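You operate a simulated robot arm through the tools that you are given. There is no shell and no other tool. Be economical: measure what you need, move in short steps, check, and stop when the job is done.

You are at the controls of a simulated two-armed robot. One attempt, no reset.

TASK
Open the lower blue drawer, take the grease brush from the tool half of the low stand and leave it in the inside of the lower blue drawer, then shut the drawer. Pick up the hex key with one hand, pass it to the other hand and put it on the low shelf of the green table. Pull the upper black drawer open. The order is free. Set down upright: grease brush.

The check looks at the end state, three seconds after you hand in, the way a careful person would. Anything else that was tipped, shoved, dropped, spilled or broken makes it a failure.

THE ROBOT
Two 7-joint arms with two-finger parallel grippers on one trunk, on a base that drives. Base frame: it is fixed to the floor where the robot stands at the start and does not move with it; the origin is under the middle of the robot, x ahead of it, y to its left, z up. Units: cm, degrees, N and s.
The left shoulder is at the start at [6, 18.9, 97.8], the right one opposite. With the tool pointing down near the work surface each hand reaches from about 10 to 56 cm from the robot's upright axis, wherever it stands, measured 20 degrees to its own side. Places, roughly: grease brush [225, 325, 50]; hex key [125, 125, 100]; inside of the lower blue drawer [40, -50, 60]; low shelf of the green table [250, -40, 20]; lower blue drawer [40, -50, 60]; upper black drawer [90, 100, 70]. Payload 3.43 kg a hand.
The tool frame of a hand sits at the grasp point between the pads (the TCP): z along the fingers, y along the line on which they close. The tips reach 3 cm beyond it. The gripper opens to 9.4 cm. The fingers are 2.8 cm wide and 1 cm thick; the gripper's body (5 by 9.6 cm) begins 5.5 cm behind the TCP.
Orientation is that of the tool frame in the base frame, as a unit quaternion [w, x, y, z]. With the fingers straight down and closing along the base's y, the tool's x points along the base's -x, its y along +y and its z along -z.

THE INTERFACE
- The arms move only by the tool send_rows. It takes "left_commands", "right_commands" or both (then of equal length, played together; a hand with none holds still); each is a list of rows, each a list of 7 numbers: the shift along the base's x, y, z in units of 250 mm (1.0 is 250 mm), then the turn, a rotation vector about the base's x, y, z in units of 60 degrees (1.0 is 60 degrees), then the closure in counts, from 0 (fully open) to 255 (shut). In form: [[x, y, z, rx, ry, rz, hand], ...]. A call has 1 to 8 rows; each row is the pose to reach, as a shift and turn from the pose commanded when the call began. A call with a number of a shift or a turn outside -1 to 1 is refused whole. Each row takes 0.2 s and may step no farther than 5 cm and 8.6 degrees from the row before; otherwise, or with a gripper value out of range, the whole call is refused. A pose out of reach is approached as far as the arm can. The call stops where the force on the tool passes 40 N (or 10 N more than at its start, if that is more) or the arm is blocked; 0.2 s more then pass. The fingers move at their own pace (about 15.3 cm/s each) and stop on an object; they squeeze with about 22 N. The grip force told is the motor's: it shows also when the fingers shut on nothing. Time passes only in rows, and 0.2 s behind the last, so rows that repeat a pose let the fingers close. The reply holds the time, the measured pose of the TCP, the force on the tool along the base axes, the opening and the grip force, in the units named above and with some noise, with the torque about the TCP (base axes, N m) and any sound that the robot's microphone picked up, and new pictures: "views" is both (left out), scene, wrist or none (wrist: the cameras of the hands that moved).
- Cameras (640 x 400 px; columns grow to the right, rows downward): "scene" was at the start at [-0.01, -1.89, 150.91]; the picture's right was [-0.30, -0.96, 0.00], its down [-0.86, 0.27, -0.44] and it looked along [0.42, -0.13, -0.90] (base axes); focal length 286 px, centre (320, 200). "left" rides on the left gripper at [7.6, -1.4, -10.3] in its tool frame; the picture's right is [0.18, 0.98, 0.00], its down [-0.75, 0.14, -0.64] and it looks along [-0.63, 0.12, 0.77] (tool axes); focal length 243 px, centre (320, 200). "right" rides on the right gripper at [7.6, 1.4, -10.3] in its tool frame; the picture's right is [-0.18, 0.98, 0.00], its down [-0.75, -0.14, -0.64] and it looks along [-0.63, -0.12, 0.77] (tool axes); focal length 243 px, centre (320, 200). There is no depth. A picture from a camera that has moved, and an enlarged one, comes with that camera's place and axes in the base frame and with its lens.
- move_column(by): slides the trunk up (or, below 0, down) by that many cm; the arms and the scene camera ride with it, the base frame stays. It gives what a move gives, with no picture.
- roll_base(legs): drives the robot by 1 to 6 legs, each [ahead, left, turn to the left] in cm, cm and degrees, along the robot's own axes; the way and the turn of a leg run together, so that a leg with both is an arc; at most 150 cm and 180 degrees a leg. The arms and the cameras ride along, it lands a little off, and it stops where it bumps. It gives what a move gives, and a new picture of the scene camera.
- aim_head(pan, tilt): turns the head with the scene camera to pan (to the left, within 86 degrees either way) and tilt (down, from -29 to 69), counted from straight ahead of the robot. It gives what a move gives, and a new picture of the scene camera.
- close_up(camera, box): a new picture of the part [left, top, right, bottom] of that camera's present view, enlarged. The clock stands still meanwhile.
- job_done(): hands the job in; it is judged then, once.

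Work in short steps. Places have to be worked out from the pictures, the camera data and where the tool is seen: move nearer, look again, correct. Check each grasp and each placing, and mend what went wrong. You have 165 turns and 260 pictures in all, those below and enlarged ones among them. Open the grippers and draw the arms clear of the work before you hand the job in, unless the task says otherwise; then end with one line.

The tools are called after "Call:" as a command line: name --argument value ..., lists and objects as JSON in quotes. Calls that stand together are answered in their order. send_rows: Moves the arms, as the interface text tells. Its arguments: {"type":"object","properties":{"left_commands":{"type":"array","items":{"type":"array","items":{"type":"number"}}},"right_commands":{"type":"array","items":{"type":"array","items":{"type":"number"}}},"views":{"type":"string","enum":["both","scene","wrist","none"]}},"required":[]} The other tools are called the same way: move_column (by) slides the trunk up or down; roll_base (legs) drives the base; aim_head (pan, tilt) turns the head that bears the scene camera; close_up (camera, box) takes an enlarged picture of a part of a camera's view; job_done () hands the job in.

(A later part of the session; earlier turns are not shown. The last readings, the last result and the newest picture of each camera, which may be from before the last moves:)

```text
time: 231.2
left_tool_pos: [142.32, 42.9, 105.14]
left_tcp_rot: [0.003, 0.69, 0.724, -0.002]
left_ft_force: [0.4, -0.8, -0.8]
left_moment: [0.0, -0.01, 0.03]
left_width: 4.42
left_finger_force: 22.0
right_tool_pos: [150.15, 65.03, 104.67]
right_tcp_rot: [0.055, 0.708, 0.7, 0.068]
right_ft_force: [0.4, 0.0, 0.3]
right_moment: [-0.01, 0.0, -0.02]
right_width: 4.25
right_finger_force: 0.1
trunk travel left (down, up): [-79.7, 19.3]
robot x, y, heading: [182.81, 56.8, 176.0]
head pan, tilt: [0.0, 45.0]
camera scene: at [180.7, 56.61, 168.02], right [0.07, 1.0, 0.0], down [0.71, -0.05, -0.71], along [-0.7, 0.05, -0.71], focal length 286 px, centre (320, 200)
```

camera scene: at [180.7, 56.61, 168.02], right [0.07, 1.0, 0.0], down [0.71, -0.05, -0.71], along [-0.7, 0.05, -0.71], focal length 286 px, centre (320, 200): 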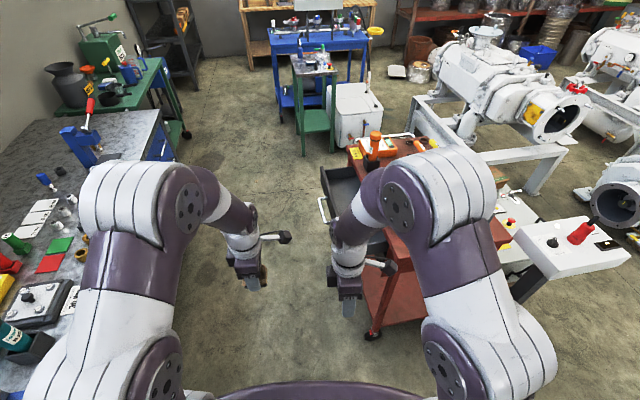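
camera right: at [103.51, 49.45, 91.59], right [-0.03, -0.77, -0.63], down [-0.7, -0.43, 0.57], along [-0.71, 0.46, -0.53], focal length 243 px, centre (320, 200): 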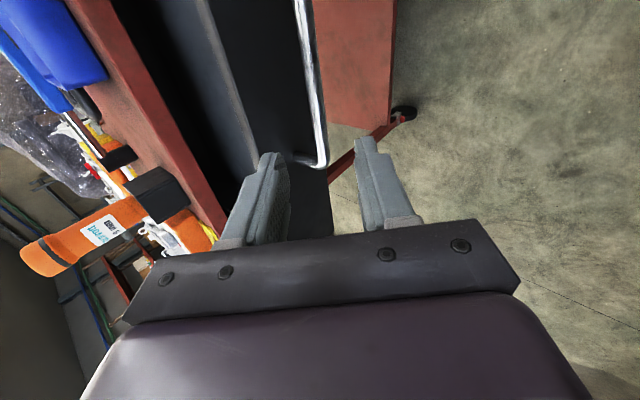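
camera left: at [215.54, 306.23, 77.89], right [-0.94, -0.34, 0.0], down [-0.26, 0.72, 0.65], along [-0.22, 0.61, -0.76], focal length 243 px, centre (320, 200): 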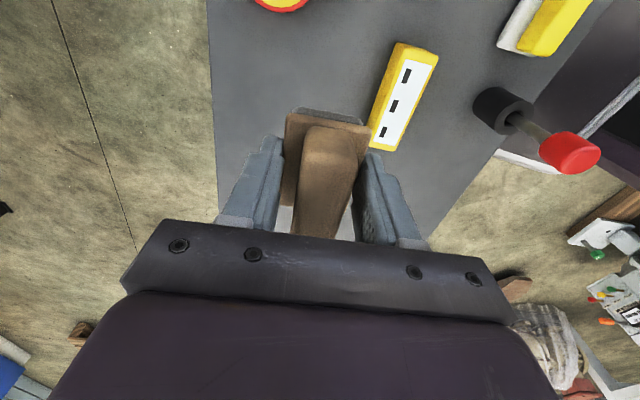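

Call:
roll_base --legs '[[0, 36, 3], [130, 0, 0]]'

Call:
aim_head --pan 60 --tilt 55

```text
time: 239.6
left_tool_pos: [13.43, 7.9, 105.13]
left_tcp_rot: [0.002, 0.678, 0.735, -0.002]
left_ft_force: [-0.6, 0.4, -0.7]
left_moment: [0.0, -0.03, 0.01]
left_width: 4.45
left_finger_force: 22.1
right_tool_pos: [20.42, 30.27, 104.74]
right_tcp_rot: [0.055, 0.699, 0.71, 0.069]
right_ft_force: [0.2, 1.0, 0.0]
right_moment: [-0.04, 0.01, 0.01]
right_width: 4.28
right_finger_force: 0.1
trunk travel left (down, up): [-79.7, 19.3]
robot x, y, heading: [53.37, 23.02, 177.7]
head pan, tilt: [0.0, 45.0]
camera scene: at [51.3, 22.74, 168.02], right [0.04, 1.0, 0.0], down [0.71, -0.03, -0.71], along [-0.71, 0.03, -0.71], focal length 286 px, centre (320, 200)
```

scene: 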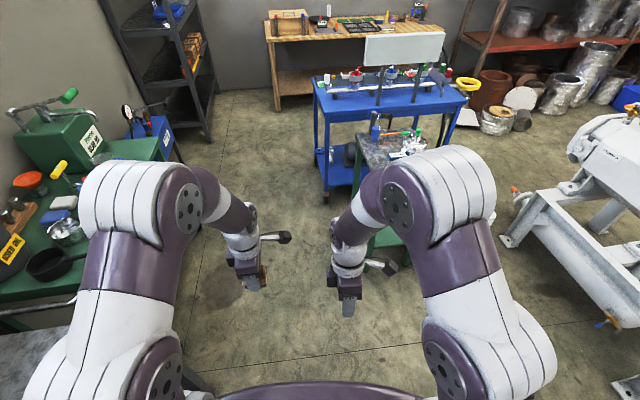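

```text
time: 240.9
left_tool_pos: [13.34, 7.93, 105.14]
left_tcp_rot: [0.003, 0.679, 0.734, -0.002]
left_ft_force: [-0.1, 0.9, -0.5]
left_moment: [-0.03, 0.02, 0.01]
left_width: 4.41
left_finger_force: 22.0
right_tool_pos: [20.33, 30.26, 104.68]
right_tcp_rot: [0.054, 0.698, 0.711, 0.068]
right_ft_force: [-0.4, 0.2, -0.1]
right_moment: [0.0, 0.0, 0.0]
right_width: 4.24
right_finger_force: 0.1
trunk travel left (down, up): [-79.7, 19.3]
robot x, y, heading: [53.16, 22.51, 177.9]
head pan, tilt: [60.0, 55.0]
camera scene: at [55.56, 16.33, 166.68], right [-0.85, 0.53, 0.0], down [0.44, 0.69, -0.57], along [-0.31, -0.49, -0.82], focal length 286 px, centre (320, 200)
```

scene: 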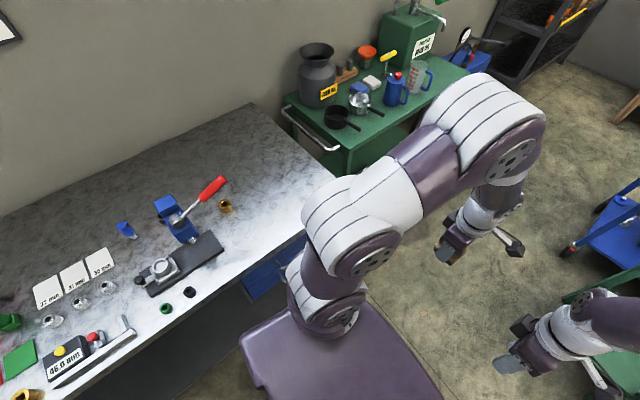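

Blue drawers are under the bench around x 34–61. Turn to face them.

Call:
roll_base --legs '[[0, -8, 0], [0, 0, 92]]'

Call:
aim_head --pan 0 --tilt 65

```text
time: 246.0
left_tool_pos: [71.83, -7.82, 105.17]
left_tcp_rot: [0.003, -0.082, 0.997, 0.001]
left_ft_force: [-0.5, -0.3, -0.5]
left_moment: [0.02, 0.01, 0.02]
left_width: 4.41
left_finger_force: 21.9
right_tool_pos: [48.92, -2.82, 104.7]
right_tcp_rot: [-0.014, -0.052, 0.995, 0.086]
right_ft_force: [0.3, -0.8, -0.4]
right_moment: [0.02, 0.03, -0.02]
right_width: 4.22
right_finger_force: 0.0
trunk travel left (down, up): [-79.7, 19.3]
robot x, y, heading: [53.92, 30.7, -87.2]
head pan, tilt: [60.0, 55.0]
camera scene: at [59.88, 33.33, 166.68], right [-0.46, -0.89, 0.0], down [-0.73, 0.38, -0.57], along [0.51, -0.26, -0.82], focal length 286 px, centre (320, 200)
```

scene: 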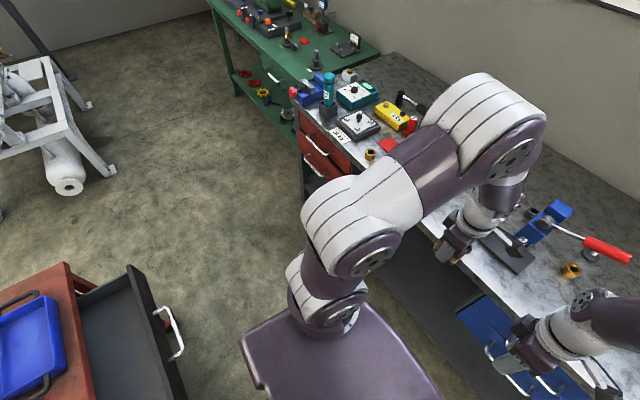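

```text
time: 247.3
left_tool_pos: [71.88, -7.73, 105.14]
left_tcp_rot: [0.002, -0.082, 0.997, 0.0]
left_ft_force: [-0.7, 0.3, -1.7]
left_moment: [-0.01, -0.02, -0.01]
left_width: 4.42
left_finger_force: 22.1
right_tool_pos: [49.06, -2.78, 104.6]
right_tcp_rot: [-0.014, -0.053, 0.995, 0.086]
right_ft_force: [0.2, 0.2, 0.2]
right_moment: [0.04, 0.0, 0.03]
right_width: 4.22
right_finger_force: 0.1
trunk travel left (down, up): [-79.7, 19.3]
robot x, y, heading: [53.6, 30.82, -87.0]
head pan, tilt: [0.0, 65.0]
camera scene: at [53.77, 30.58, 165.52], right [-1.0, -0.05, 0.0], down [-0.04, 0.91, -0.42], along [0.02, -0.42, -0.91], focal length 286 px, centre (320, 200)
```

scene: 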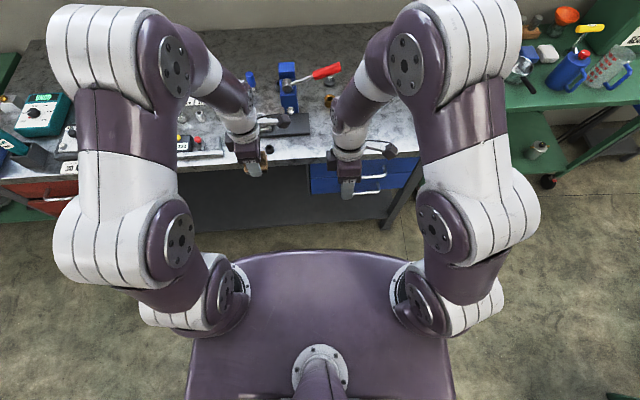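

Call:
close_up --camera "scene" --box '[280, 120, 440, 240]'

```text
3.33 times, centred on (360, 180) of scene
camera zoom: at [53.77, 30.58, 165.52], right [-1.0, -0.05, 0.0], down [-0.04, 0.91, -0.42], along [0.02, -0.42, -0.91], focal length 954 px, centre (187, 267)
```

zoom: 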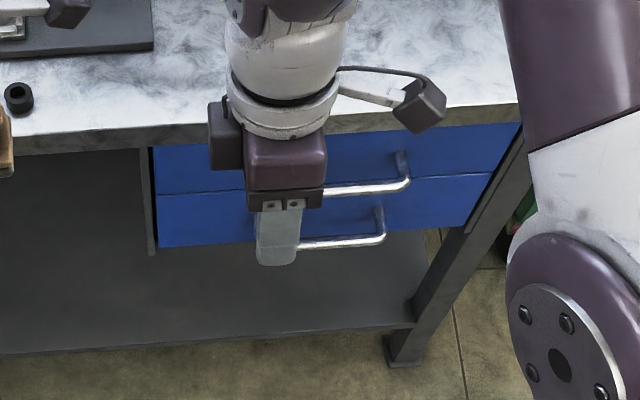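

Lower blue handle ≈(39,-24.5,~57). Position the base so that the previously working right-arm posture will meet it, and lower the trunk.

Call:
roll_base --legs '[[0, 0, -3], [-7, -9.5, 0]]'

Call:
move_column --by -38

```text
time: 249.0
left_tool_pos: [60.26, -1.64, 105.14]
left_tcp_rot: [0.002, -0.058, 0.998, 0.002]
left_ft_force: [-0.6, 0.2, -1.1]
left_moment: [0.01, -0.02, 0.0]
left_width: 4.43
left_finger_force: 22.2
right_tool_pos: [37.58, 4.43, 104.74]
right_tcp_rot: [-0.013, -0.027, 0.996, 0.087]
right_ft_force: [0.9, 0.0, 0.2]
right_moment: [-0.02, 0.03, 0.02]
right_width: 4.25
right_finger_force: 0.1
trunk travel left (down, up): [-79.7, 19.3]
robot x, y, heading: [44.27, 37.85, -90.1]
head pan, tilt: [0.0, 65.0]
camera scene: at [44.07, 37.56, 165.52], right [-1.0, 0.0, 0.0], down [0.0, 0.91, -0.42], along [0.0, -0.42, -0.91], focal length 286 px, centre (320, 200)
```

scene: 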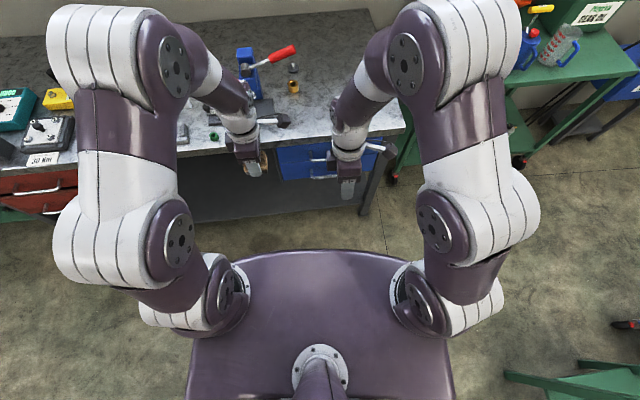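

```text
time: 252.6
left_tool_pos: [60.1, -1.58, 67.26]
left_tcp_rot: [0.003, -0.058, 0.998, 0.002]
left_ft_force: [-0.8, -0.7, 0.4]
left_moment: [0.0, -0.03, -0.01]
left_width: 4.43
left_finger_force: 21.8
right_tool_pos: [37.65, 4.53, 66.6]
right_tcp_rot: [-0.012, -0.026, 0.996, 0.087]
right_ft_force: [-0.2, 0.0, -0.1]
right_moment: [0.03, -0.02, -0.05]
right_width: 4.24
right_finger_force: 0.1
trunk travel left (down, up): [-41.7, 57.3]
robot x, y, heading: [43.74, 37.72, -90.0]
head pan, tilt: [0.0, 65.0]
```

Now pitch the right hand forward gradually while moving it ahead.

Call:
send_rows --right_commands '[[0, -0.05, 0, -0.13, 0, 0, 100], [0, -0.1, 0, -0.27, 0, 0, 100], [0, -0.15, 0, -0.4, 0, 0, 100], [0, -0.2, 0, -0.53, 0, 0, 100], [0, -0.25, 0, -0.66, 0, 0, 100], [0, -0.3, 0, -0.79, 0, 0, 100], [0, -0.36, 0, -0.92, 0, 0, 100]]' --views "both"

```text
time: 254.2
left_tool_pos: [60.16, -1.62, 67.17]
left_tcp_rot: [0.003, -0.058, 0.998, 0.001]
left_ft_force: [-0.2, -0.7, -1.8]
left_moment: [-0.02, 0.0, 0.01]
left_width: 4.44
left_finger_force: 21.6
right_tool_pos: [37.62, -4.36, 66.67]
right_tcp_rot: [-0.024, -0.018, 0.922, -0.385]
right_ft_force: [-0.2, 0.3, 0.7]
right_moment: [-0.01, 0.01, 0.04]
right_width: 5.69
right_finger_force: 0.0
trunk travel left (down, up): [-41.7, 57.3]
robot x, y, heading: [43.93, 37.71, -90.0]
head pan, tilt: [0.0, 65.0]
camera scene: at [44.0, 37.63, 127.52], right [-1.0, 0.0, 0.0], down [0.0, 0.91, -0.42], along [0.0, -0.42, -0.91], focal length 286 px, centre (320, 200)
camera right: at [30.34, 3.69, 73.35], right [0.13, 0.69, -0.71], down [0.78, 0.37, 0.51], along [0.61, -0.62, -0.49], focal length 243 px, centre (320, 200)
```

scene: 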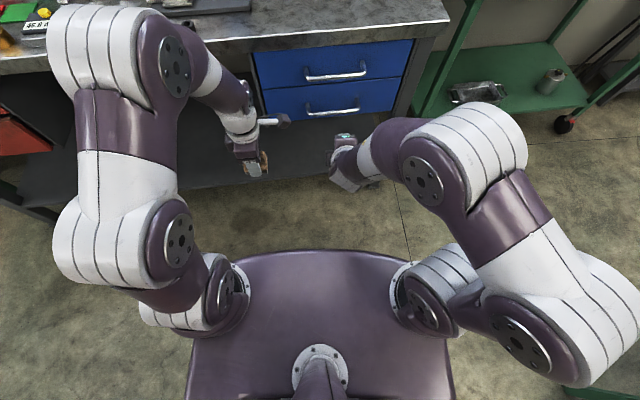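
right: 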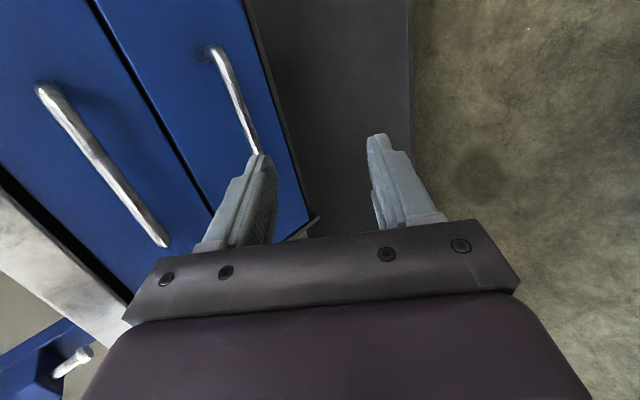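

Lower bar resolved at ≈(40,-22,60.8). Back 3 cm, raise 3.3 cm, then finish the pitch into the earlier working posture.

Call:
roll_base --legs '[[-4, 0, 0]]'

Call:
move_column --by 3.3

Call:
send_rows --right_commands '[[0.01, -0.11, -0.07, -0.1, 0, 0, 100], [0.02, -0.22, -0.14, -0.21, 0, 0, 100], [0.02, -0.33, -0.2, -0.32, 0, 0, 100], [0.03, -0.44, -0.27, -0.43, 0, 0, 100], [0.03, -0.53, -0.33, -0.52, 0, 0, 100]]' --views "both"

```text
time: 255.1
left_tool_pos: [60.17, 2.48, 67.28]
left_tcp_rot: [0.002, -0.058, 0.998, 0.001]
left_ft_force: [0.0, 0.5, -0.5]
left_moment: [-0.01, 0.01, 0.0]
left_width: 4.43
left_finger_force: 21.5
right_tool_pos: [37.78, -0.16, 66.67]
right_tcp_rot: [-0.023, -0.019, 0.923, -0.385]
right_ft_force: [-0.3, 0.3, -0.2]
right_moment: [-0.01, 0.04, -0.02]
right_width: 5.69
right_finger_force: 0.1
trunk travel left (down, up): [-41.7, 57.3]
robot x, y, heading: [44.07, 42.02, -90.1]
head pan, tilt: [0.0, 65.0]
camera scene: at [44.01, 41.85, 127.52], right [-1.0, 0.0, 0.0], down [0.0, 0.91, -0.42], along [0.0, -0.42, -0.91], focal length 286 px, centre (320, 200)
```

scene: 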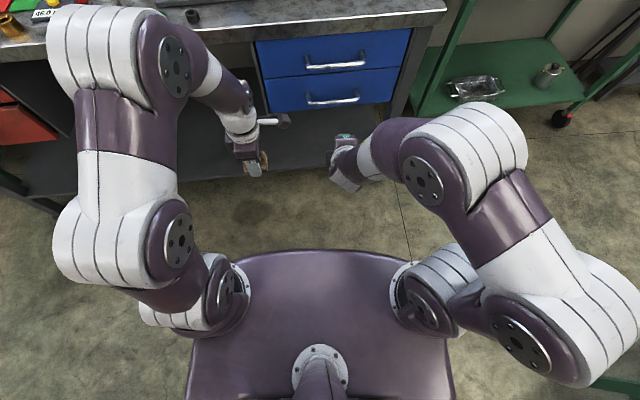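

```text
time: 255.9
left_tool_pos: [60.24, 2.5, 70.43]
left_tcp_rot: [0.003, -0.058, 0.998, 0.002]
left_ft_force: [-0.5, -0.2, -0.9]
left_moment: [0.01, -0.01, 0.02]
left_width: 4.44
left_finger_force: 21.9
right_tool_pos: [37.75, -0.43, 69.99]
right_tcp_rot: [-0.023, -0.02, 0.923, -0.385]
right_ft_force: [-0.3, -0.6, 0.0]
right_moment: [-0.04, -0.03, 0.0]
right_width: 5.73
right_finger_force: 0.0
trunk travel left (down, up): [-45.0, 54.0]
robot x, y, heading: [43.72, 41.81, -90.2]
head pan, tilt: [0.0, 65.0]
```

```text
time: 257.1
left_tool_pos: [60.15, 2.42, 70.41]
left_tcp_rot: [0.003, -0.058, 0.998, 0.001]
left_ft_force: [-0.8, -0.6, -0.6]
left_moment: [0.01, 0.02, -0.01]
left_width: 4.44
left_finger_force: 21.6
right_tool_pos: [38.51, -14.11, 61.75]
right_tcp_rot: [-0.028, -0.012, 0.787, -0.616]
right_ft_force: [0.3, 0.2, -1.0]
right_moment: [-0.02, -0.01, 0.02]
right_width: 5.72
right_finger_force: 0.1
right hand out of reach, approached as far as the arm can: row 5
trunk travel left (down, up): [-45.0, 54.0]
robot x, y, heading: [43.78, 41.88, -90.1]
head pan, tilt: [0.0, 65.0]
camera scene: at [44.01, 41.62, 130.82], right [-1.0, 0.0, 0.0], down [0.0, 0.91, -0.42], along [0.0, -0.42, -0.91], focal length 286 px, centre (320, 200)
camera right: at [31.1, -3.71, 63.28], right [0.13, 0.23, -0.96], down [0.78, 0.58, 0.25], along [0.61, -0.78, -0.11], focal length 243 px, centre (320, 200)
```

scene: 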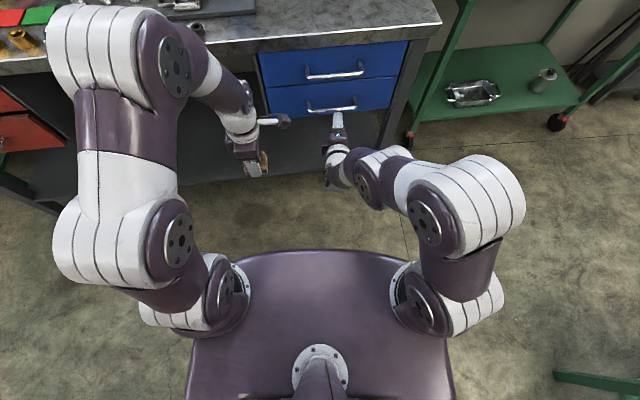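
right: 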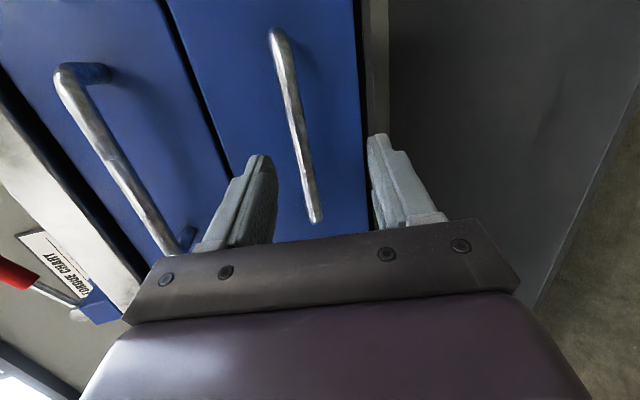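

Aligned vertically. Drive ahead 6.3 cm to straddle the lower bar.

Call:
roll_base --legs '[[6.3, 0, 0]]'

Call:
close_up --camera "right" --box '[160, 0, 640, 300]'

```text
time: 258.1
left_tool_pos: [60.18, -4.06, 70.36]
left_tcp_rot: [0.002, -0.059, 0.998, 0.001]
left_ft_force: [0.3, -0.4, -0.5]
left_moment: [0.04, -0.02, 0.0]
left_width: 4.43
left_finger_force: 22.1
right_tool_pos: [38.54, -20.67, 61.71]
right_tcp_rot: [-0.026, -0.012, 0.787, -0.616]
right_ft_force: [-0.4, -0.8, -0.2]
right_moment: [-0.01, -0.02, 0.02]
right_width: 5.72
right_finger_force: 0.0
trunk travel left (down, up): [-45.0, 54.0]
robot x, y, heading: [44.13, 35.84, -90.0]
head pan, tilt: [0.0, 65.0]
camera scene: at [44.01, 35.09, 130.82], right [-1.0, 0.0, 0.0], down [0.0, 0.91, -0.42], along [0.0, -0.42, -0.91], focal length 286 px, centre (320, 200)
```

scene: 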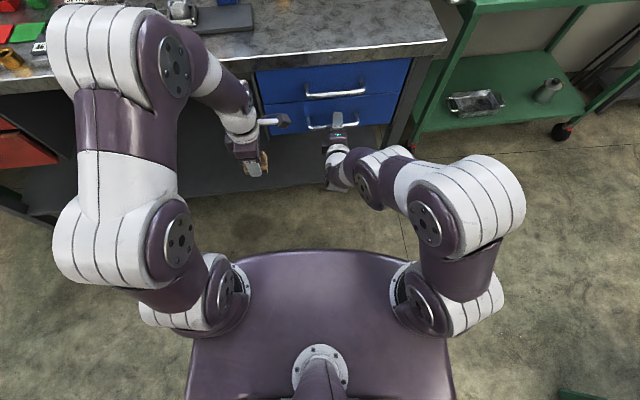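

```text
1.33 times, centred on (400, 150) of right
camera zoom: at [31.12, -10.2, 63.3], right [0.13, 0.23, -0.96], down [0.78, 0.58, 0.25], along [0.61, -0.78, -0.11], focal length 324 px, centre (213, 267)
```

zoom: 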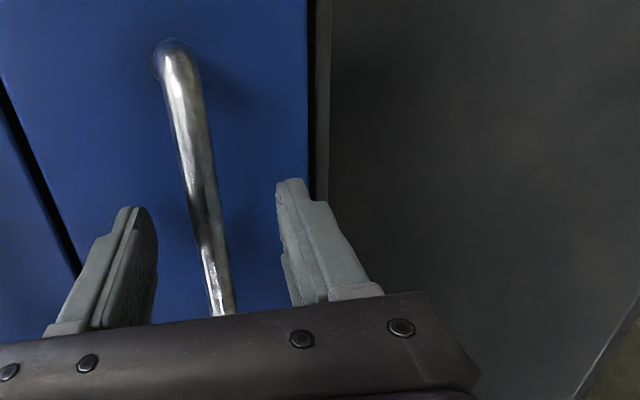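

Bar is between the fingers. Close on it.

Call:
send_rows --right_commands '[[0, 0, 0, 0, 0, 0, 255], [0, 0, 0, 0, 0, 0, 255], [0, 0, 0, 0, 0, 0, 255]]' --views "none"

```text
time: 258.9
left_tool_pos: [60.17, -3.96, 70.42]
left_tcp_rot: [0.003, -0.058, 0.998, 0.0]
left_ft_force: [1.2, -0.2, -0.8]
left_moment: [-0.02, 0.03, -0.01]
left_width: 4.43
left_finger_force: 22.0
right_tool_pos: [38.61, -20.58, 61.88]
right_tcp_rot: [-0.028, -0.011, 0.786, -0.617]
right_ft_force: [0.4, 0.3, 6.9]
right_moment: [0.08, -1.28, -0.51]
right_width: 1.43
right_finger_force: 44.8
trunk travel left (down, up): [-45.0, 54.0]
robot x, y, heading: [43.88, 35.55, -89.9]
head pan, tilt: [0.0, 65.0]
```

Clamped (1.43 cm). Pull by backing the base 17 cm.

Call:
roll_base --legs '[[-17, 0, 0]]'

```text
time: 259.9
left_tool_pos: [60.02, 2.0, 70.53]
left_tcp_rot: [0.002, -0.058, 0.998, 0.001]
left_ft_force: [0.0, 0.5, -0.7]
left_moment: [0.0, 0.02, 0.0]
left_width: 4.43
left_finger_force: 21.6
right_tool_pos: [37.93, -14.64, 61.97]
right_tcp_rot: [-0.03, -0.004, 0.786, -0.618]
right_ft_force: [-0.2, 5.4, -9.5]
right_moment: [0.47, -1.29, 0.13]
right_width: 1.37
right_finger_force: 44.7
trunk travel left (down, up): [-45.0, 54.0]
robot x, y, heading: [43.64, 41.49, -90.1]
head pan, tilt: [0.0, 65.0]
stopped in leg 1: the force on the tool passed its limit at 44 N (the readings are from after the stop); the commanded pose is now the measured one
camera scene: at [43.9, 41.31, 130.79], right [-1.0, 0.0, 0.0], down [0.0, 0.91, -0.42], along [0.0, -0.42, -0.91], focal length 286 px, centre (320, 200)
```

scene: 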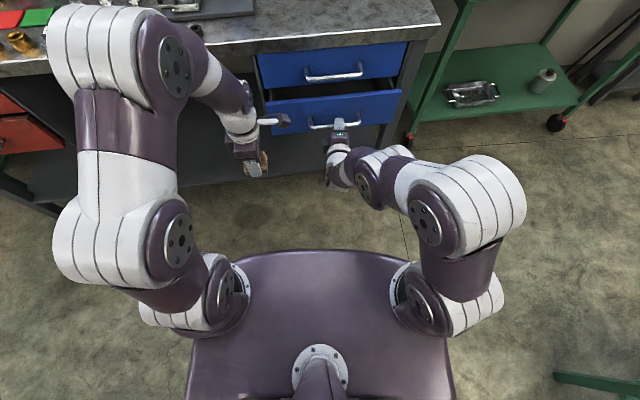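

Opening, stopped by a force spike at ~6 cm. Continue pulling in shorter legs.

Call:
roll_base --legs '[[-6, 0, 0]]'

Call:
roll_base --legs '[[-6, 0, 0]]'

```text
time: 261.1
left_tool_pos: [59.85, 8.06, 70.45]
left_tcp_rot: [0.002, -0.056, 0.998, 0.001]
left_ft_force: [0.6, -0.4, -0.6]
left_moment: [0.0, -0.01, 0.02]
left_width: 4.43
left_finger_force: 21.9
right_tool_pos: [37.13, -8.58, 61.89]
right_tcp_rot: [-0.034, 0.004, 0.785, -0.618]
right_ft_force: [-2.8, 1.9, 3.9]
right_moment: [0.06, -0.83, 0.48]
right_width: 1.38
right_finger_force: 45.1
trunk travel left (down, up): [-45.0, 54.0]
robot x, y, heading: [43.55, 47.2, -90.3]
head pan, tilt: [0.0, 65.0]
stopped in leg 1: the force on the tool passed its limit at 40 N (the readings are from after the stop); the commanded pose is now the measured one
camera scene: at [43.86, 47.31, 130.82], right [-1.0, 0.01, 0.0], down [0.01, 0.91, -0.42], along [0.0, -0.42, -0.91], focal length 286 px, centre (320, 200)
```

scene: 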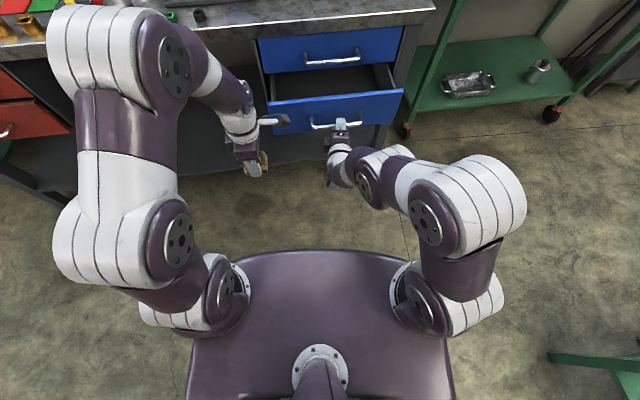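

```text
time: 262.0
left_tool_pos: [59.7, 13.88, 70.49]
left_tcp_rot: [0.004, -0.055, 0.998, 0.001]
left_ft_force: [-0.8, 0.3, -0.1]
left_moment: [-0.01, 0.02, -0.03]
left_width: 4.44
left_finger_force: 21.9
right_tool_pos: [36.94, -2.73, 61.85]
right_tcp_rot: [-0.034, 0.007, 0.786, -0.618]
right_ft_force: [-37.6, -4.2, 9.8]
right_moment: [-0.06, -0.59, -0.75]
right_width: 1.37
right_finger_force: 45.1
trunk travel left (down, up): [-45.0, 54.0]
robot x, y, heading: [44.04, 53.12, -90.4]
head pan, tilt: [0.0, 65.0]
camera scene: at [43.53, 53.29, 130.82], right [-1.0, 0.01, 0.0], down [0.01, 0.91, -0.42], along [0.0, -0.42, -0.91], focal length 286 px, centre (320, 200)
```

scene: 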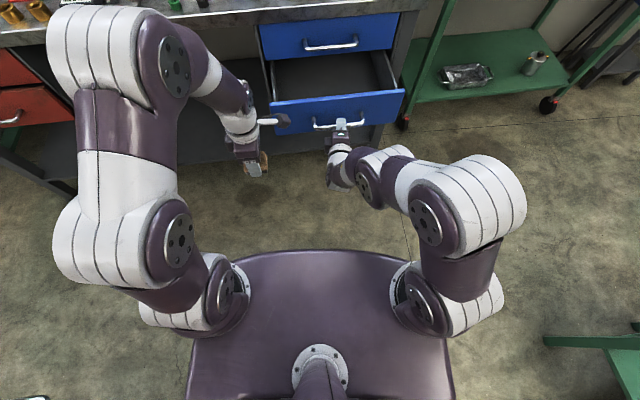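

Drawer is ~18 cm open. Release the right hand and withdraw with the tilt-and-retract move.

Call:
send_rows --right_commands '[[0, 0, 0, 0, 0, 0, 130], [0, 0, 0, 0, 0, 0, 130]]' --views "none"

Call:
send_rows --right_commands '[[0, 0, 0.01, 0.128, 0, 0, 140], [0, 0, 0.018, 0.256, 0, 0, 140], [0, 0, 0.025, 0.384, 0, 0, 140], [0, 0.005, 0.03, 0.48, 0, 0, 140]]' --views "none"

Call:
send_rows --right_commands '[[0, 0.07, 0.07, 0, 0, 0, 140], [0, 0.14, 0.14, 0, 0, 0, 140], [0, 0.2, 0.22, 0.08, 0, 0, 140], [-0.03, 0.24, 0.34, 0.16, 0, 0, 140], [-0.1, 0.26, 0.46, 0.26, 0, 0, 140], [-0.18, 0.26, 0.56, 0.36, 0, 0, 140]]' --views "scene"

```text
time: 262.6
left_tool_pos: [59.8, 13.75, 70.39]
left_tcp_rot: [0.003, -0.054, 0.999, 0.001]
left_ft_force: [0.1, 0.1, -0.6]
left_moment: [-0.01, -0.02, -0.01]
left_width: 4.4
left_finger_force: 21.9
right_tool_pos: [37.06, -2.64, 61.83]
right_tcp_rot: [-0.035, 0.005, 0.787, -0.616]
right_ft_force: [0.3, -0.1, 0.2]
right_moment: [-0.01, 0.01, 0.0]
right_width: 4.61
right_finger_force: 0.1
trunk travel left (down, up): [-45.0, 54.0]
robot x, y, heading: [43.81, 53.5, -90.3]
head pan, tilt: [0.0, 65.0]
```

```text
time: 263.6
left_tool_pos: [59.83, 13.73, 70.36]
left_tcp_rot: [0.002, -0.054, 0.999, 0.002]
left_ft_force: [0.7, -0.1, -0.6]
left_moment: [-0.01, -0.05, -0.03]
left_width: 4.41
left_finger_force: 21.9
right_tool_pos: [37.03, -2.58, 62.69]
right_tcp_rot: [-0.035, -0.003, 0.915, -0.401]
right_ft_force: [0.1, 0.0, -0.6]
right_moment: [0.0, 0.0, 0.01]
right_width: 4.24
right_finger_force: 0.1
trunk travel left (down, up): [-45.0, 54.0]
robot x, y, heading: [44.08, 53.34, -90.5]
head pan, tilt: [0.0, 65.0]
```

```text
time: 265.0
left_tool_pos: [59.73, 13.84, 70.41]
left_tcp_rot: [0.002, -0.055, 0.998, 0.002]
left_ft_force: [-0.4, -0.3, -0.2]
left_moment: [-0.02, 0.0, -0.01]
left_width: 4.4
left_finger_force: 22.1
right_tool_pos: [32.42, 4.02, 76.56]
right_tcp_rot: [-0.036, -0.01, 0.975, -0.221]
right_ft_force: [-0.2, -0.2, 0.7]
right_moment: [-0.05, -0.05, -0.01]
right_width: 4.26
right_finger_force: 0.0
trunk travel left (down, up): [-45.0, 54.0]
robot x, y, heading: [43.55, 53.06, -90.7]
head pan, tilt: [0.0, 65.0]
camera scene: at [43.88, 53.1, 130.81], right [-1.0, 0.01, 0.0], down [0.01, 0.91, -0.42], along [0.0, -0.42, -0.91], focal length 286 px, centre (320, 200)
```

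scene: 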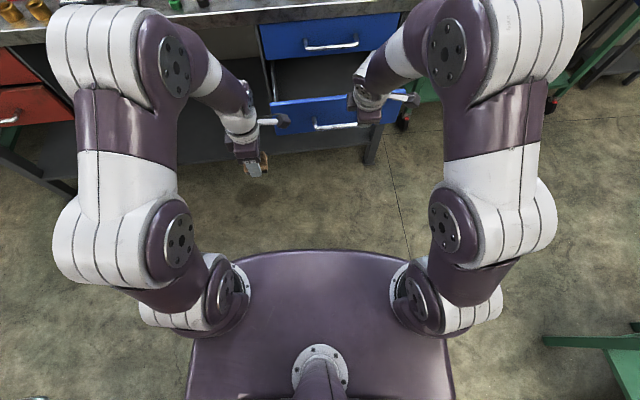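

Drawer interior is visible and open. Tuck the right hand back, raise the left hand with the brush.

Call:
send_rows --right_commands '[[-0.06, 0.1, 0.05, 0.1, 0, 0, 140], [-0.12, 0.22, 0.1, 0.2, 0, 0, 140], [-0.18, 0.34, 0.15, 0.3, 0, 0, 140], [-0.24, 0.46, 0.2, 0.4, 0, 0, 140]]' --left_commands '[[0, 0, 0.1, 0, 0, 0, 255], [0, 0, 0.22, 0, 0, 0, 255], [0, 0, 0.34, 0, 0, 0, 255], [0, 0, 0.44, 0, 0, 0, 255]]' --views "none"

Call:
roll_base --legs '[[18, 0, 0]]'

Call:
send_rows --left_commands '[[0, 0, 0, 0, 0, 0, 255]]' --views "wrist"

```text
time: 266.0
left_tool_pos: [59.9, 13.72, 81.46]
left_tcp_rot: [0.002, -0.055, 0.998, 0.002]
left_ft_force: [0.6, -0.5, -0.7]
left_moment: [-0.01, 0.0, 0.03]
left_width: 4.4
left_finger_force: 21.8
right_tool_pos: [26.54, 15.56, 81.36]
right_tcp_rot: [-0.03, -0.018, 0.999, -0.016]
right_ft_force: [0.0, 0.0, -0.3]
right_moment: [-0.02, 0.0, 0.03]
right_width: 4.24
right_finger_force: 0.1
trunk travel left (down, up): [-45.0, 54.0]
robot x, y, heading: [44.03, 53.17, -90.4]
head pan, tilt: [0.0, 65.0]
```

```text
time: 267.5
left_tool_pos: [59.47, -5.01, 81.34]
left_tcp_rot: [0.002, -0.053, 0.999, 0.002]
left_ft_force: [0.0, -0.3, -0.6]
left_moment: [0.0, 0.0, -0.01]
left_width: 4.41
left_finger_force: 21.7
right_tool_pos: [26.25, -3.28, 81.28]
right_tcp_rot: [-0.031, -0.016, 0.999, -0.016]
right_ft_force: [0.6, 0.1, -0.4]
right_moment: [-0.03, 0.0, -0.01]
right_width: 4.24
right_finger_force: 0.1
trunk travel left (down, up): [-45.0, 54.0]
robot x, y, heading: [43.44, 34.8, -90.2]
head pan, tilt: [0.0, 65.0]
camera scene: at [43.73, 34.37, 130.82], right [-1.0, 0.01, 0.0], down [0.01, 0.91, -0.42], along [-0.01, -0.42, -0.91], focal length 286 px, centre (320, 200)
```

scene: 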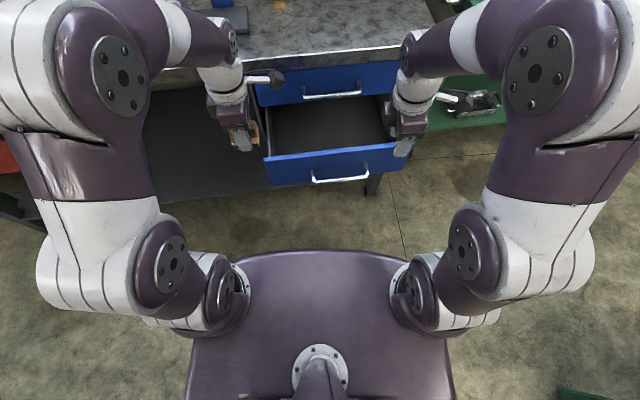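

```text
time: 267.9
left_tool_pos: [59.56, -5.0, 81.52]
left_tcp_rot: [0.002, -0.052, 0.999, 0.001]
left_ft_force: [-0.3, 0.0, -1.6]
left_moment: [0.0, -0.02, -0.01]
left_width: 4.44
left_finger_force: 22.1
right_tool_pos: [26.36, -3.24, 81.46]
right_tcp_rot: [-0.032, -0.016, 0.999, -0.015]
right_ft_force: [-0.5, 0.0, -0.1]
right_moment: [0.0, 0.01, 0.01]
right_width: 4.25
right_finger_force: 0.1
trunk travel left (down, up): [-45.0, 54.0]
robot x, y, heading: [43.71, 34.98, -90.6]
head pan, tilt: [0.0, 65.0]
camera left: at [52.14, -7.22, 91.73], right [-0.29, 0.96, 0.0], down [0.73, 0.22, 0.65], along [0.62, 0.19, -0.76], focal length 243 px, centre (320, 200)
```

left: 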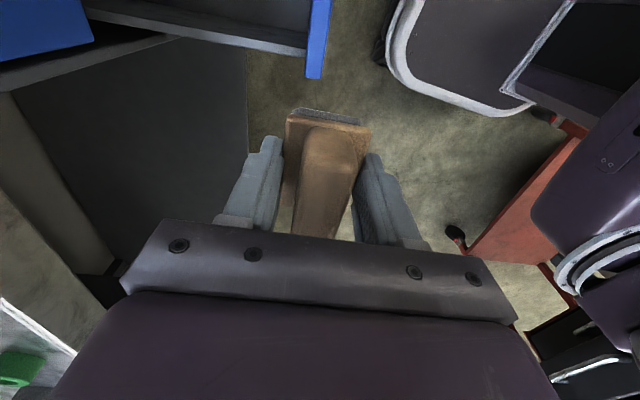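

Drawer interior spans y≈-9…-27, x≈22…55. Move the brush over (44,-15.5) and look.

Call:
send_rows --left_commands '[[-0.16, -0.1, 0, 0, 0, 0, 255], [-0.32, -0.2, 0, 0, 0, 0, 255], [-0.48, -0.31, 0, 0, 0, 0, 255], [-0.6, -0.42, 0, 0, 0, 0, 255], [-0.6, -0.42, -0.12, 0, 0, 0, 255]]' --views "both"

```text
time: 269.1
left_tool_pos: [45.13, -14.53, 77.37]
left_tcp_rot: [0.002, -0.053, 0.999, 0.002]
left_ft_force: [0.7, 0.2, 0.1]
left_moment: [-0.01, -0.01, 0.0]
left_width: 4.43
left_finger_force: 21.5
left hand out of reach, approached as far as the arm can: row 3, 4, 5
right_tool_pos: [26.25, -3.14, 81.4]
right_tcp_rot: [-0.032, -0.016, 0.999, -0.015]
right_ft_force: [-0.3, 0.6, 0.3]
right_moment: [0.02, 0.0, 0.0]
right_width: 4.25
right_finger_force: 0.1
trunk travel left (down, up): [-45.0, 54.0]
robot x, y, heading: [43.28, 34.6, -91.0]
head pan, tilt: [0.0, 65.0]
camera scene: at [43.69, 34.4, 130.82], right [-1.0, 0.01, 0.0], down [0.01, 0.91, -0.42], along [0.0, -0.42, -0.91], focal length 286 px, centre (320, 200)
camera left: at [37.68, -16.76, 87.62], right [-0.29, 0.96, 0.0], down [0.73, 0.22, 0.65], along [0.62, 0.19, -0.76], focal length 243 px, centre (320, 200)
```

scene: 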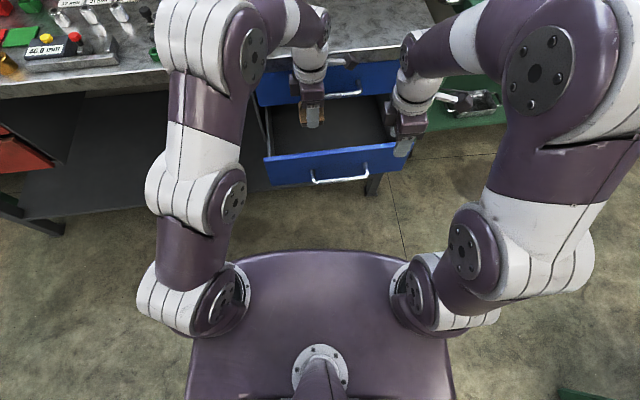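
left: 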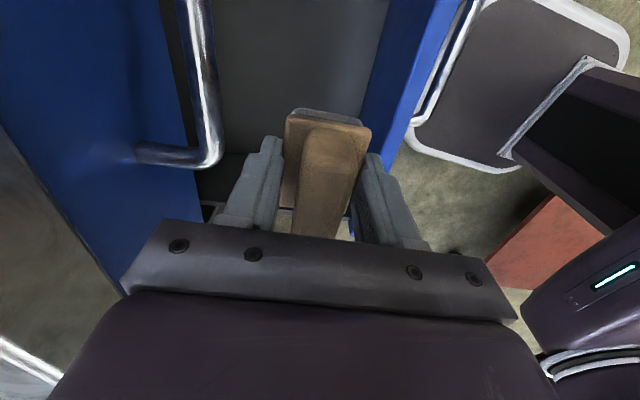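

Well placed between the upper bar and the drawer front. Lower with the arm in steps.

Call:
send_rows --left_commands '[[0, 0, -0.14, 0, 0, 0, 255], [0, 0, -0.28, 0, 0, 0, 255], [0, 0, -0.4, 0, 0, 0, 255]]' --views "wrist"

```text
time: 269.9
left_tool_pos: [44.99, -14.48, 67.7]
left_tcp_rot: [0.002, -0.053, 0.999, 0.002]
left_ft_force: [0.9, -0.6, -1.7]
left_moment: [0.01, 0.0, -0.01]
left_width: 4.44
left_finger_force: 22.3
right_tool_pos: [26.27, -3.05, 81.43]
right_tcp_rot: [-0.032, -0.016, 0.999, -0.016]
right_ft_force: [0.7, 0.8, -0.2]
right_moment: [-0.02, -0.01, 0.0]
right_width: 4.25
right_finger_force: 0.1
trunk travel left (down, up): [-45.0, 54.0]
robot x, y, heading: [43.62, 34.44, -90.7]
head pan, tilt: [0.0, 65.0]
camera left: at [37.62, -16.75, 77.89], right [-0.29, 0.96, 0.0], down [0.73, 0.22, 0.65], along [0.62, 0.19, -0.76], focal length 243 px, centre (320, 200)
```

left: 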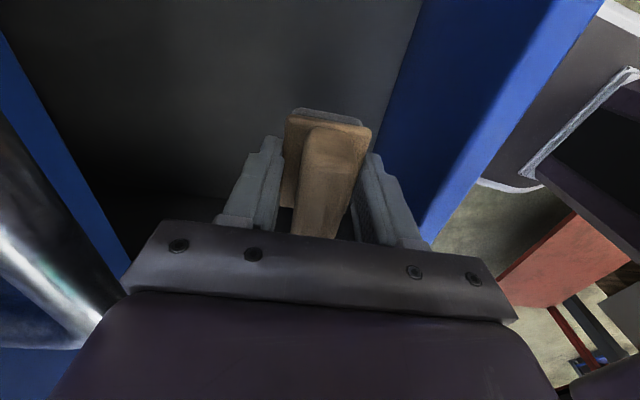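

Call:
send_rows --left_commands '[[0, 0, -0.06, 0, 0, 0, 255], [0, 0, -0.11, 0, 0, 0, 255], [0, 0, -0.15, 0, 0, 0, 255]]' --views "wrist"

```text
time: 270.7
left_tool_pos: [45.09, -14.47, 63.79]
left_tcp_rot: [0.002, -0.053, 0.999, 0.001]
left_ft_force: [-0.2, 0.1, -0.4]
left_moment: [-0.02, 0.03, -0.02]
left_width: 4.43
left_finger_force: 21.9
right_tool_pos: [26.21, -3.1, 81.39]
right_tcp_rot: [-0.032, -0.015, 0.999, -0.016]
right_ft_force: [0.2, -0.9, 0.2]
right_moment: [-0.03, -0.02, 0.0]
right_width: 4.23
right_finger_force: 0.1
trunk travel left (down, up): [-45.0, 54.0]
robot x, y, heading: [43.5, 34.93, -90.4]
head pan, tilt: [0.0, 65.0]
camera left: at [37.6, -16.69, 73.97], right [-0.29, 0.96, 0.0], down [0.73, 0.22, 0.65], along [0.62, 0.19, -0.76], focal length 243 px, centre (320, 200)
```

left: 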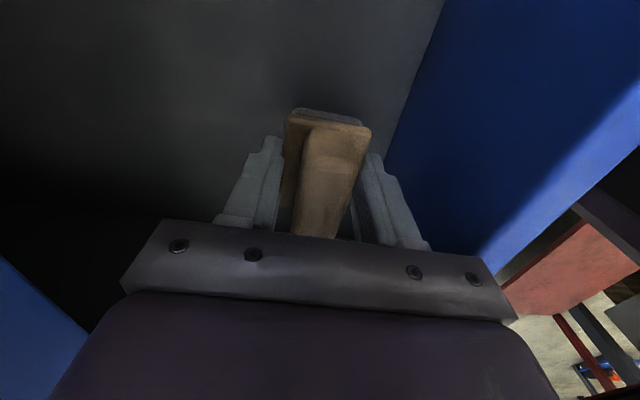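

Call:
send_rows --left_commands '[[0, 0, -0.04, 0, 0, 0, 255], [0, 0, -0.07, 0, 0, 0, 255], [0, 0, -0.1, 0, 0, 0, 255]]' --views "none"

```text
time: 271.5
left_tool_pos: [45.14, -14.53, 61.17]
left_tcp_rot: [0.002, -0.053, 0.999, 0.003]
left_ft_force: [0.0, -0.2, -0.6]
left_moment: [0.0, -0.03, -0.01]
left_width: 4.4
left_finger_force: 21.8
right_tool_pos: [26.19, -2.98, 81.37]
right_tcp_rot: [-0.032, -0.016, 0.999, -0.015]
right_ft_force: [0.8, -0.7, -0.4]
right_moment: [0.0, 0.01, 0.01]
right_width: 4.21
right_finger_force: 0.1
trunk travel left (down, up): [-45.0, 54.0]
robot x, y, heading: [43.76, 34.2, -90.8]
head pan, tilt: [0.0, 65.0]
```

Call:
send_rows --left_commands '[[0, 0, -0.03, 0, 0, 0, 255], [0, 0, -0.055, 0, 0, 0, 255], [0, 0, -0.08, 0, 0, 0, 255]]' --views "wrist"

```text
time: 272.3
left_tool_pos: [44.95, -14.47, 59.53]
left_tcp_rot: [0.001, -0.053, 0.999, -0.001]
left_ft_force: [1.1, -0.9, 30.5]
left_moment: [0.24, -0.07, 0.06]
left_width: 4.44
left_finger_force: 21.7
right_tool_pos: [26.19, -2.88, 81.47]
right_tcp_rot: [-0.033, -0.016, 0.999, -0.016]
right_ft_force: [0.5, 0.2, 0.3]
right_moment: [-0.01, -0.01, 0.03]
right_width: 4.21
right_finger_force: 0.1
trunk travel left (down, up): [-45.0, 54.0]
robot x, y, heading: [43.72, 35.14, -90.8]
head pan, tilt: [0.0, 65.0]
camera left: at [37.57, -16.62, 69.75], right [-0.29, 0.96, 0.0], down [0.73, 0.22, 0.64], along [0.62, 0.18, -0.77], focal length 243 px, centre (320, 200)
```

left: 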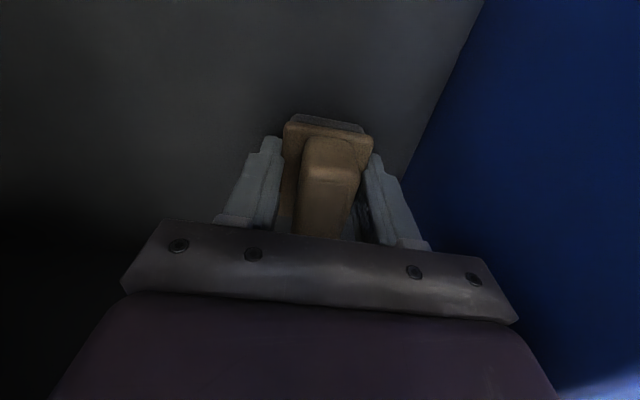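

Contact with the drawer floor. Ease up slightly and open the fingers.

Call:
send_rows --left_commands '[[0, 0, 0.012, 0, 0, 0, 255], [0, 0, 0.012, 0, 0, 0, 235], [0, 0, 0.012, 0, 0, 0, 110], [0, 0, 0.012, 0, 0, 0, 100]]' --views "wrist"

```text
time: 273.3
left_tool_pos: [44.9, -14.27, 59.49]
left_tcp_rot: [0.003, -0.054, 0.999, 0.002]
left_ft_force: [-4.7, 2.2, 8.5]
left_moment: [-0.22, 0.16, -0.2]
left_width: 5.61
left_finger_force: 0.0
right_tool_pos: [26.22, -2.91, 81.32]
right_tcp_rot: [-0.031, -0.015, 0.999, -0.016]
right_ft_force: [0.4, 0.0, 0.4]
right_moment: [0.01, 0.0, 0.01]
right_width: 4.27
right_finger_force: 0.0
trunk travel left (down, up): [-45.0, 54.0]
robot x, y, heading: [43.7, 34.76, -90.7]
head pan, tilt: [0.0, 65.0]
camera left: at [37.55, -16.56, 69.65], right [-0.29, 0.96, 0.0], down [0.73, 0.22, 0.65], along [0.62, 0.19, -0.76], focal length 243 px, centre (320, 200)
```

left: 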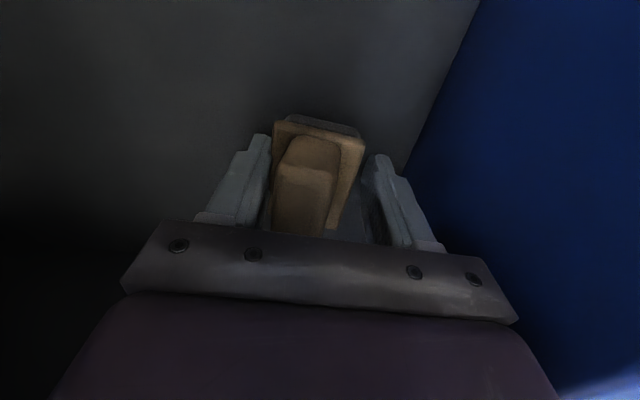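

Brush stands free. Lift the hand straight up.

Call:
send_rows --left_commands '[[0, 0, 0.05, 0, 0, 0, 90], [0, 0, 0.14, 0, 0, 0, 90], [0, 0, 0.3, 0, 0, 0, 90], [0, 0, 0.48, 0, 0, 0, 90], [0, 0, 0.66, 0, 0, 0, 90], [0, 0, 0.84, 0, 0, 0, 90]]' --views "both"

```text
time: 274.7
left_tool_pos: [45.51, -13.23, 78.84]
left_tcp_rot: [0.002, -0.053, 0.999, 0.001]
left_ft_force: [0.3, -0.5, -0.4]
left_moment: [0.0, 0.0, 0.01]
left_width: 6.08
left_finger_force: 0.1
left hand out of reach, approached as far as the arm can: row 6
right_tool_pos: [26.24, -2.94, 81.52]
right_tcp_rot: [-0.033, -0.016, 0.999, -0.016]
right_ft_force: [0.2, -0.1, -0.6]
right_moment: [-0.02, 0.02, 0.02]
right_width: 4.22
right_finger_force: 0.0
trunk travel left (down, up): [-45.0, 54.0]
robot x, y, heading: [43.4, 34.64, -90.6]
head pan, tilt: [0.0, 65.0]
camera scene: at [43.76, 34.59, 130.82], right [-1.0, 0.01, 0.0], down [0.01, 0.91, -0.42], along [-0.01, -0.42, -0.91], focal length 286 px, centre (320, 200)
camera left: at [38.12, -15.4, 89.08], right [-0.29, 0.96, 0.0], down [0.73, 0.22, 0.65], along [0.62, 0.19, -0.76], focal length 243 px, centre (320, 200)
```

scene: 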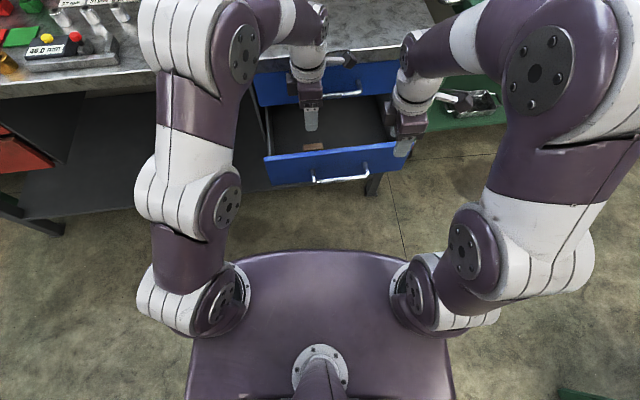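
left: 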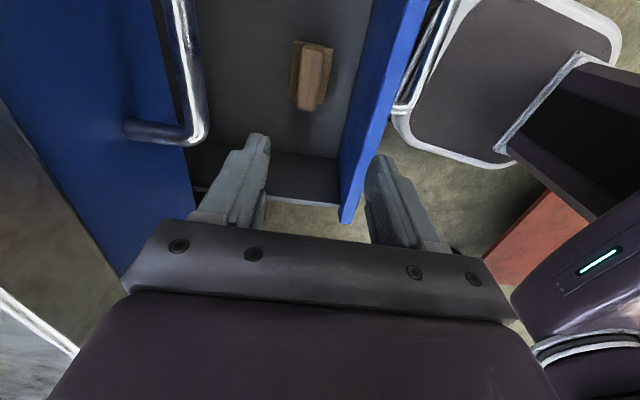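

Brush stands upright in the drawer. Back off with the left hand above the panel, then lower it in front of the bar (fingers closed) to push the drawer shut.

Call:
roll_base --legs '[[-18, 0, 0]]'

Call:
send_rows --left_commands '[[-0.08, 0.0, -0.1, 0, 0, 0, 255], [-0.15, 0.02, -0.25, 0, 0, 0, 255], [-0.2, 0.04, -0.4, 0, 0, 0, 255], [-0.24, 0.04, -0.55, 0, 0, 0, 255], [-0.24, 0.04, -0.7, 0, 0, 0, 255]]' --views "both"

```text
time: 276.2
left_tool_pos: [45.82, 4.37, 78.91]
left_tcp_rot: [0.003, -0.054, 0.999, 0.001]
left_ft_force: [0.9, -0.1, -0.4]
left_moment: [-0.02, 0.0, 0.01]
left_width: 6.1
left_finger_force: 0.1
right_tool_pos: [26.49, 14.46, 81.42]
right_tcp_rot: [-0.033, -0.016, 0.999, -0.017]
right_ft_force: [0.1, 0.2, -0.4]
right_moment: [-0.05, -0.03, -0.01]
right_width: 4.23
right_finger_force: 0.0
trunk travel left (down, up): [-45.0, 54.0]
robot x, y, heading: [44.16, 52.37, -90.5]
head pan, tilt: [0.0, 65.0]
camera scene: at [43.92, 52.21, 130.82], right [-1.0, 0.01, 0.0], down [0.01, 0.91, -0.42], along [0.0, -0.42, -0.91], focal length 286 px, centre (320, 200)
```

scene: 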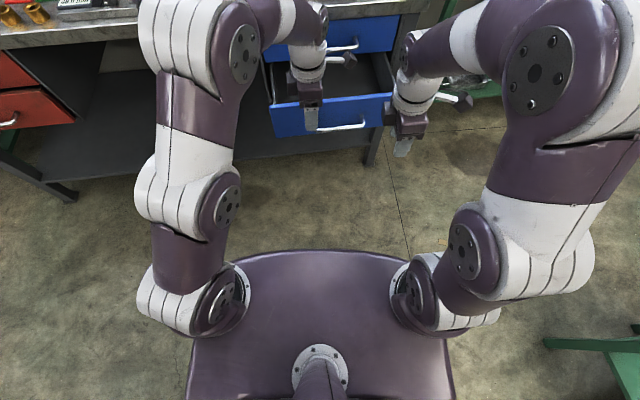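

```text
time: 277.4
left_tool_pos: [39.75, 5.25, 61.43]
left_tcp_rot: [0.003, -0.054, 0.999, 0.001]
left_ft_force: [0.2, 0.4, -0.1]
left_moment: [0.01, 0.04, -0.04]
left_width: 0.0
left_finger_force: 22.1
right_tool_pos: [26.57, 14.44, 81.42]
right_tcp_rot: [-0.032, -0.016, 0.999, -0.015]
right_ft_force: [0.1, -0.6, 0.4]
right_moment: [0.0, -0.01, 0.02]
right_width: 4.22
right_finger_force: 0.2
trunk travel left (down, up): [-45.0, 54.0]
robot x, y, heading: [43.87, 52.15, -90.3]
head pan, tilt: [0.0, 65.0]
camera scene: at [43.92, 52.03, 130.83], right [-1.0, 0.01, 0.0], down [0.01, 0.91, -0.42], along [0.0, -0.42, -0.91], focal length 286 px, centre (320, 200)
camera left: at [32.46, 3.07, 71.75], right [-0.29, 0.96, 0.0], down [0.73, 0.22, 0.65], along [0.62, 0.19, -0.76], focal length 243 px, centre (320, 200)
```

scene: 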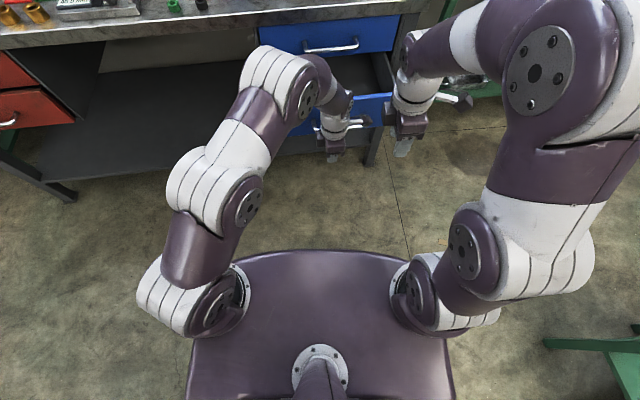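
left: 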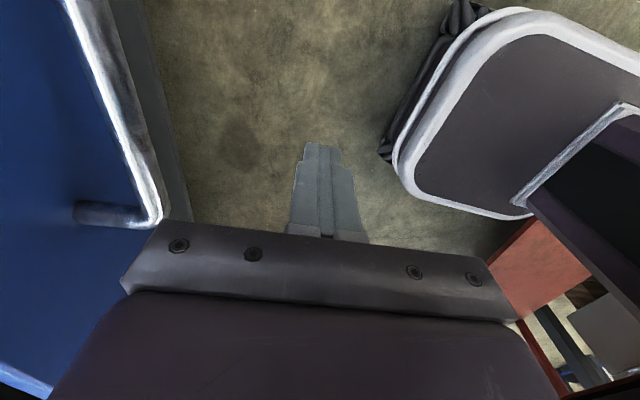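

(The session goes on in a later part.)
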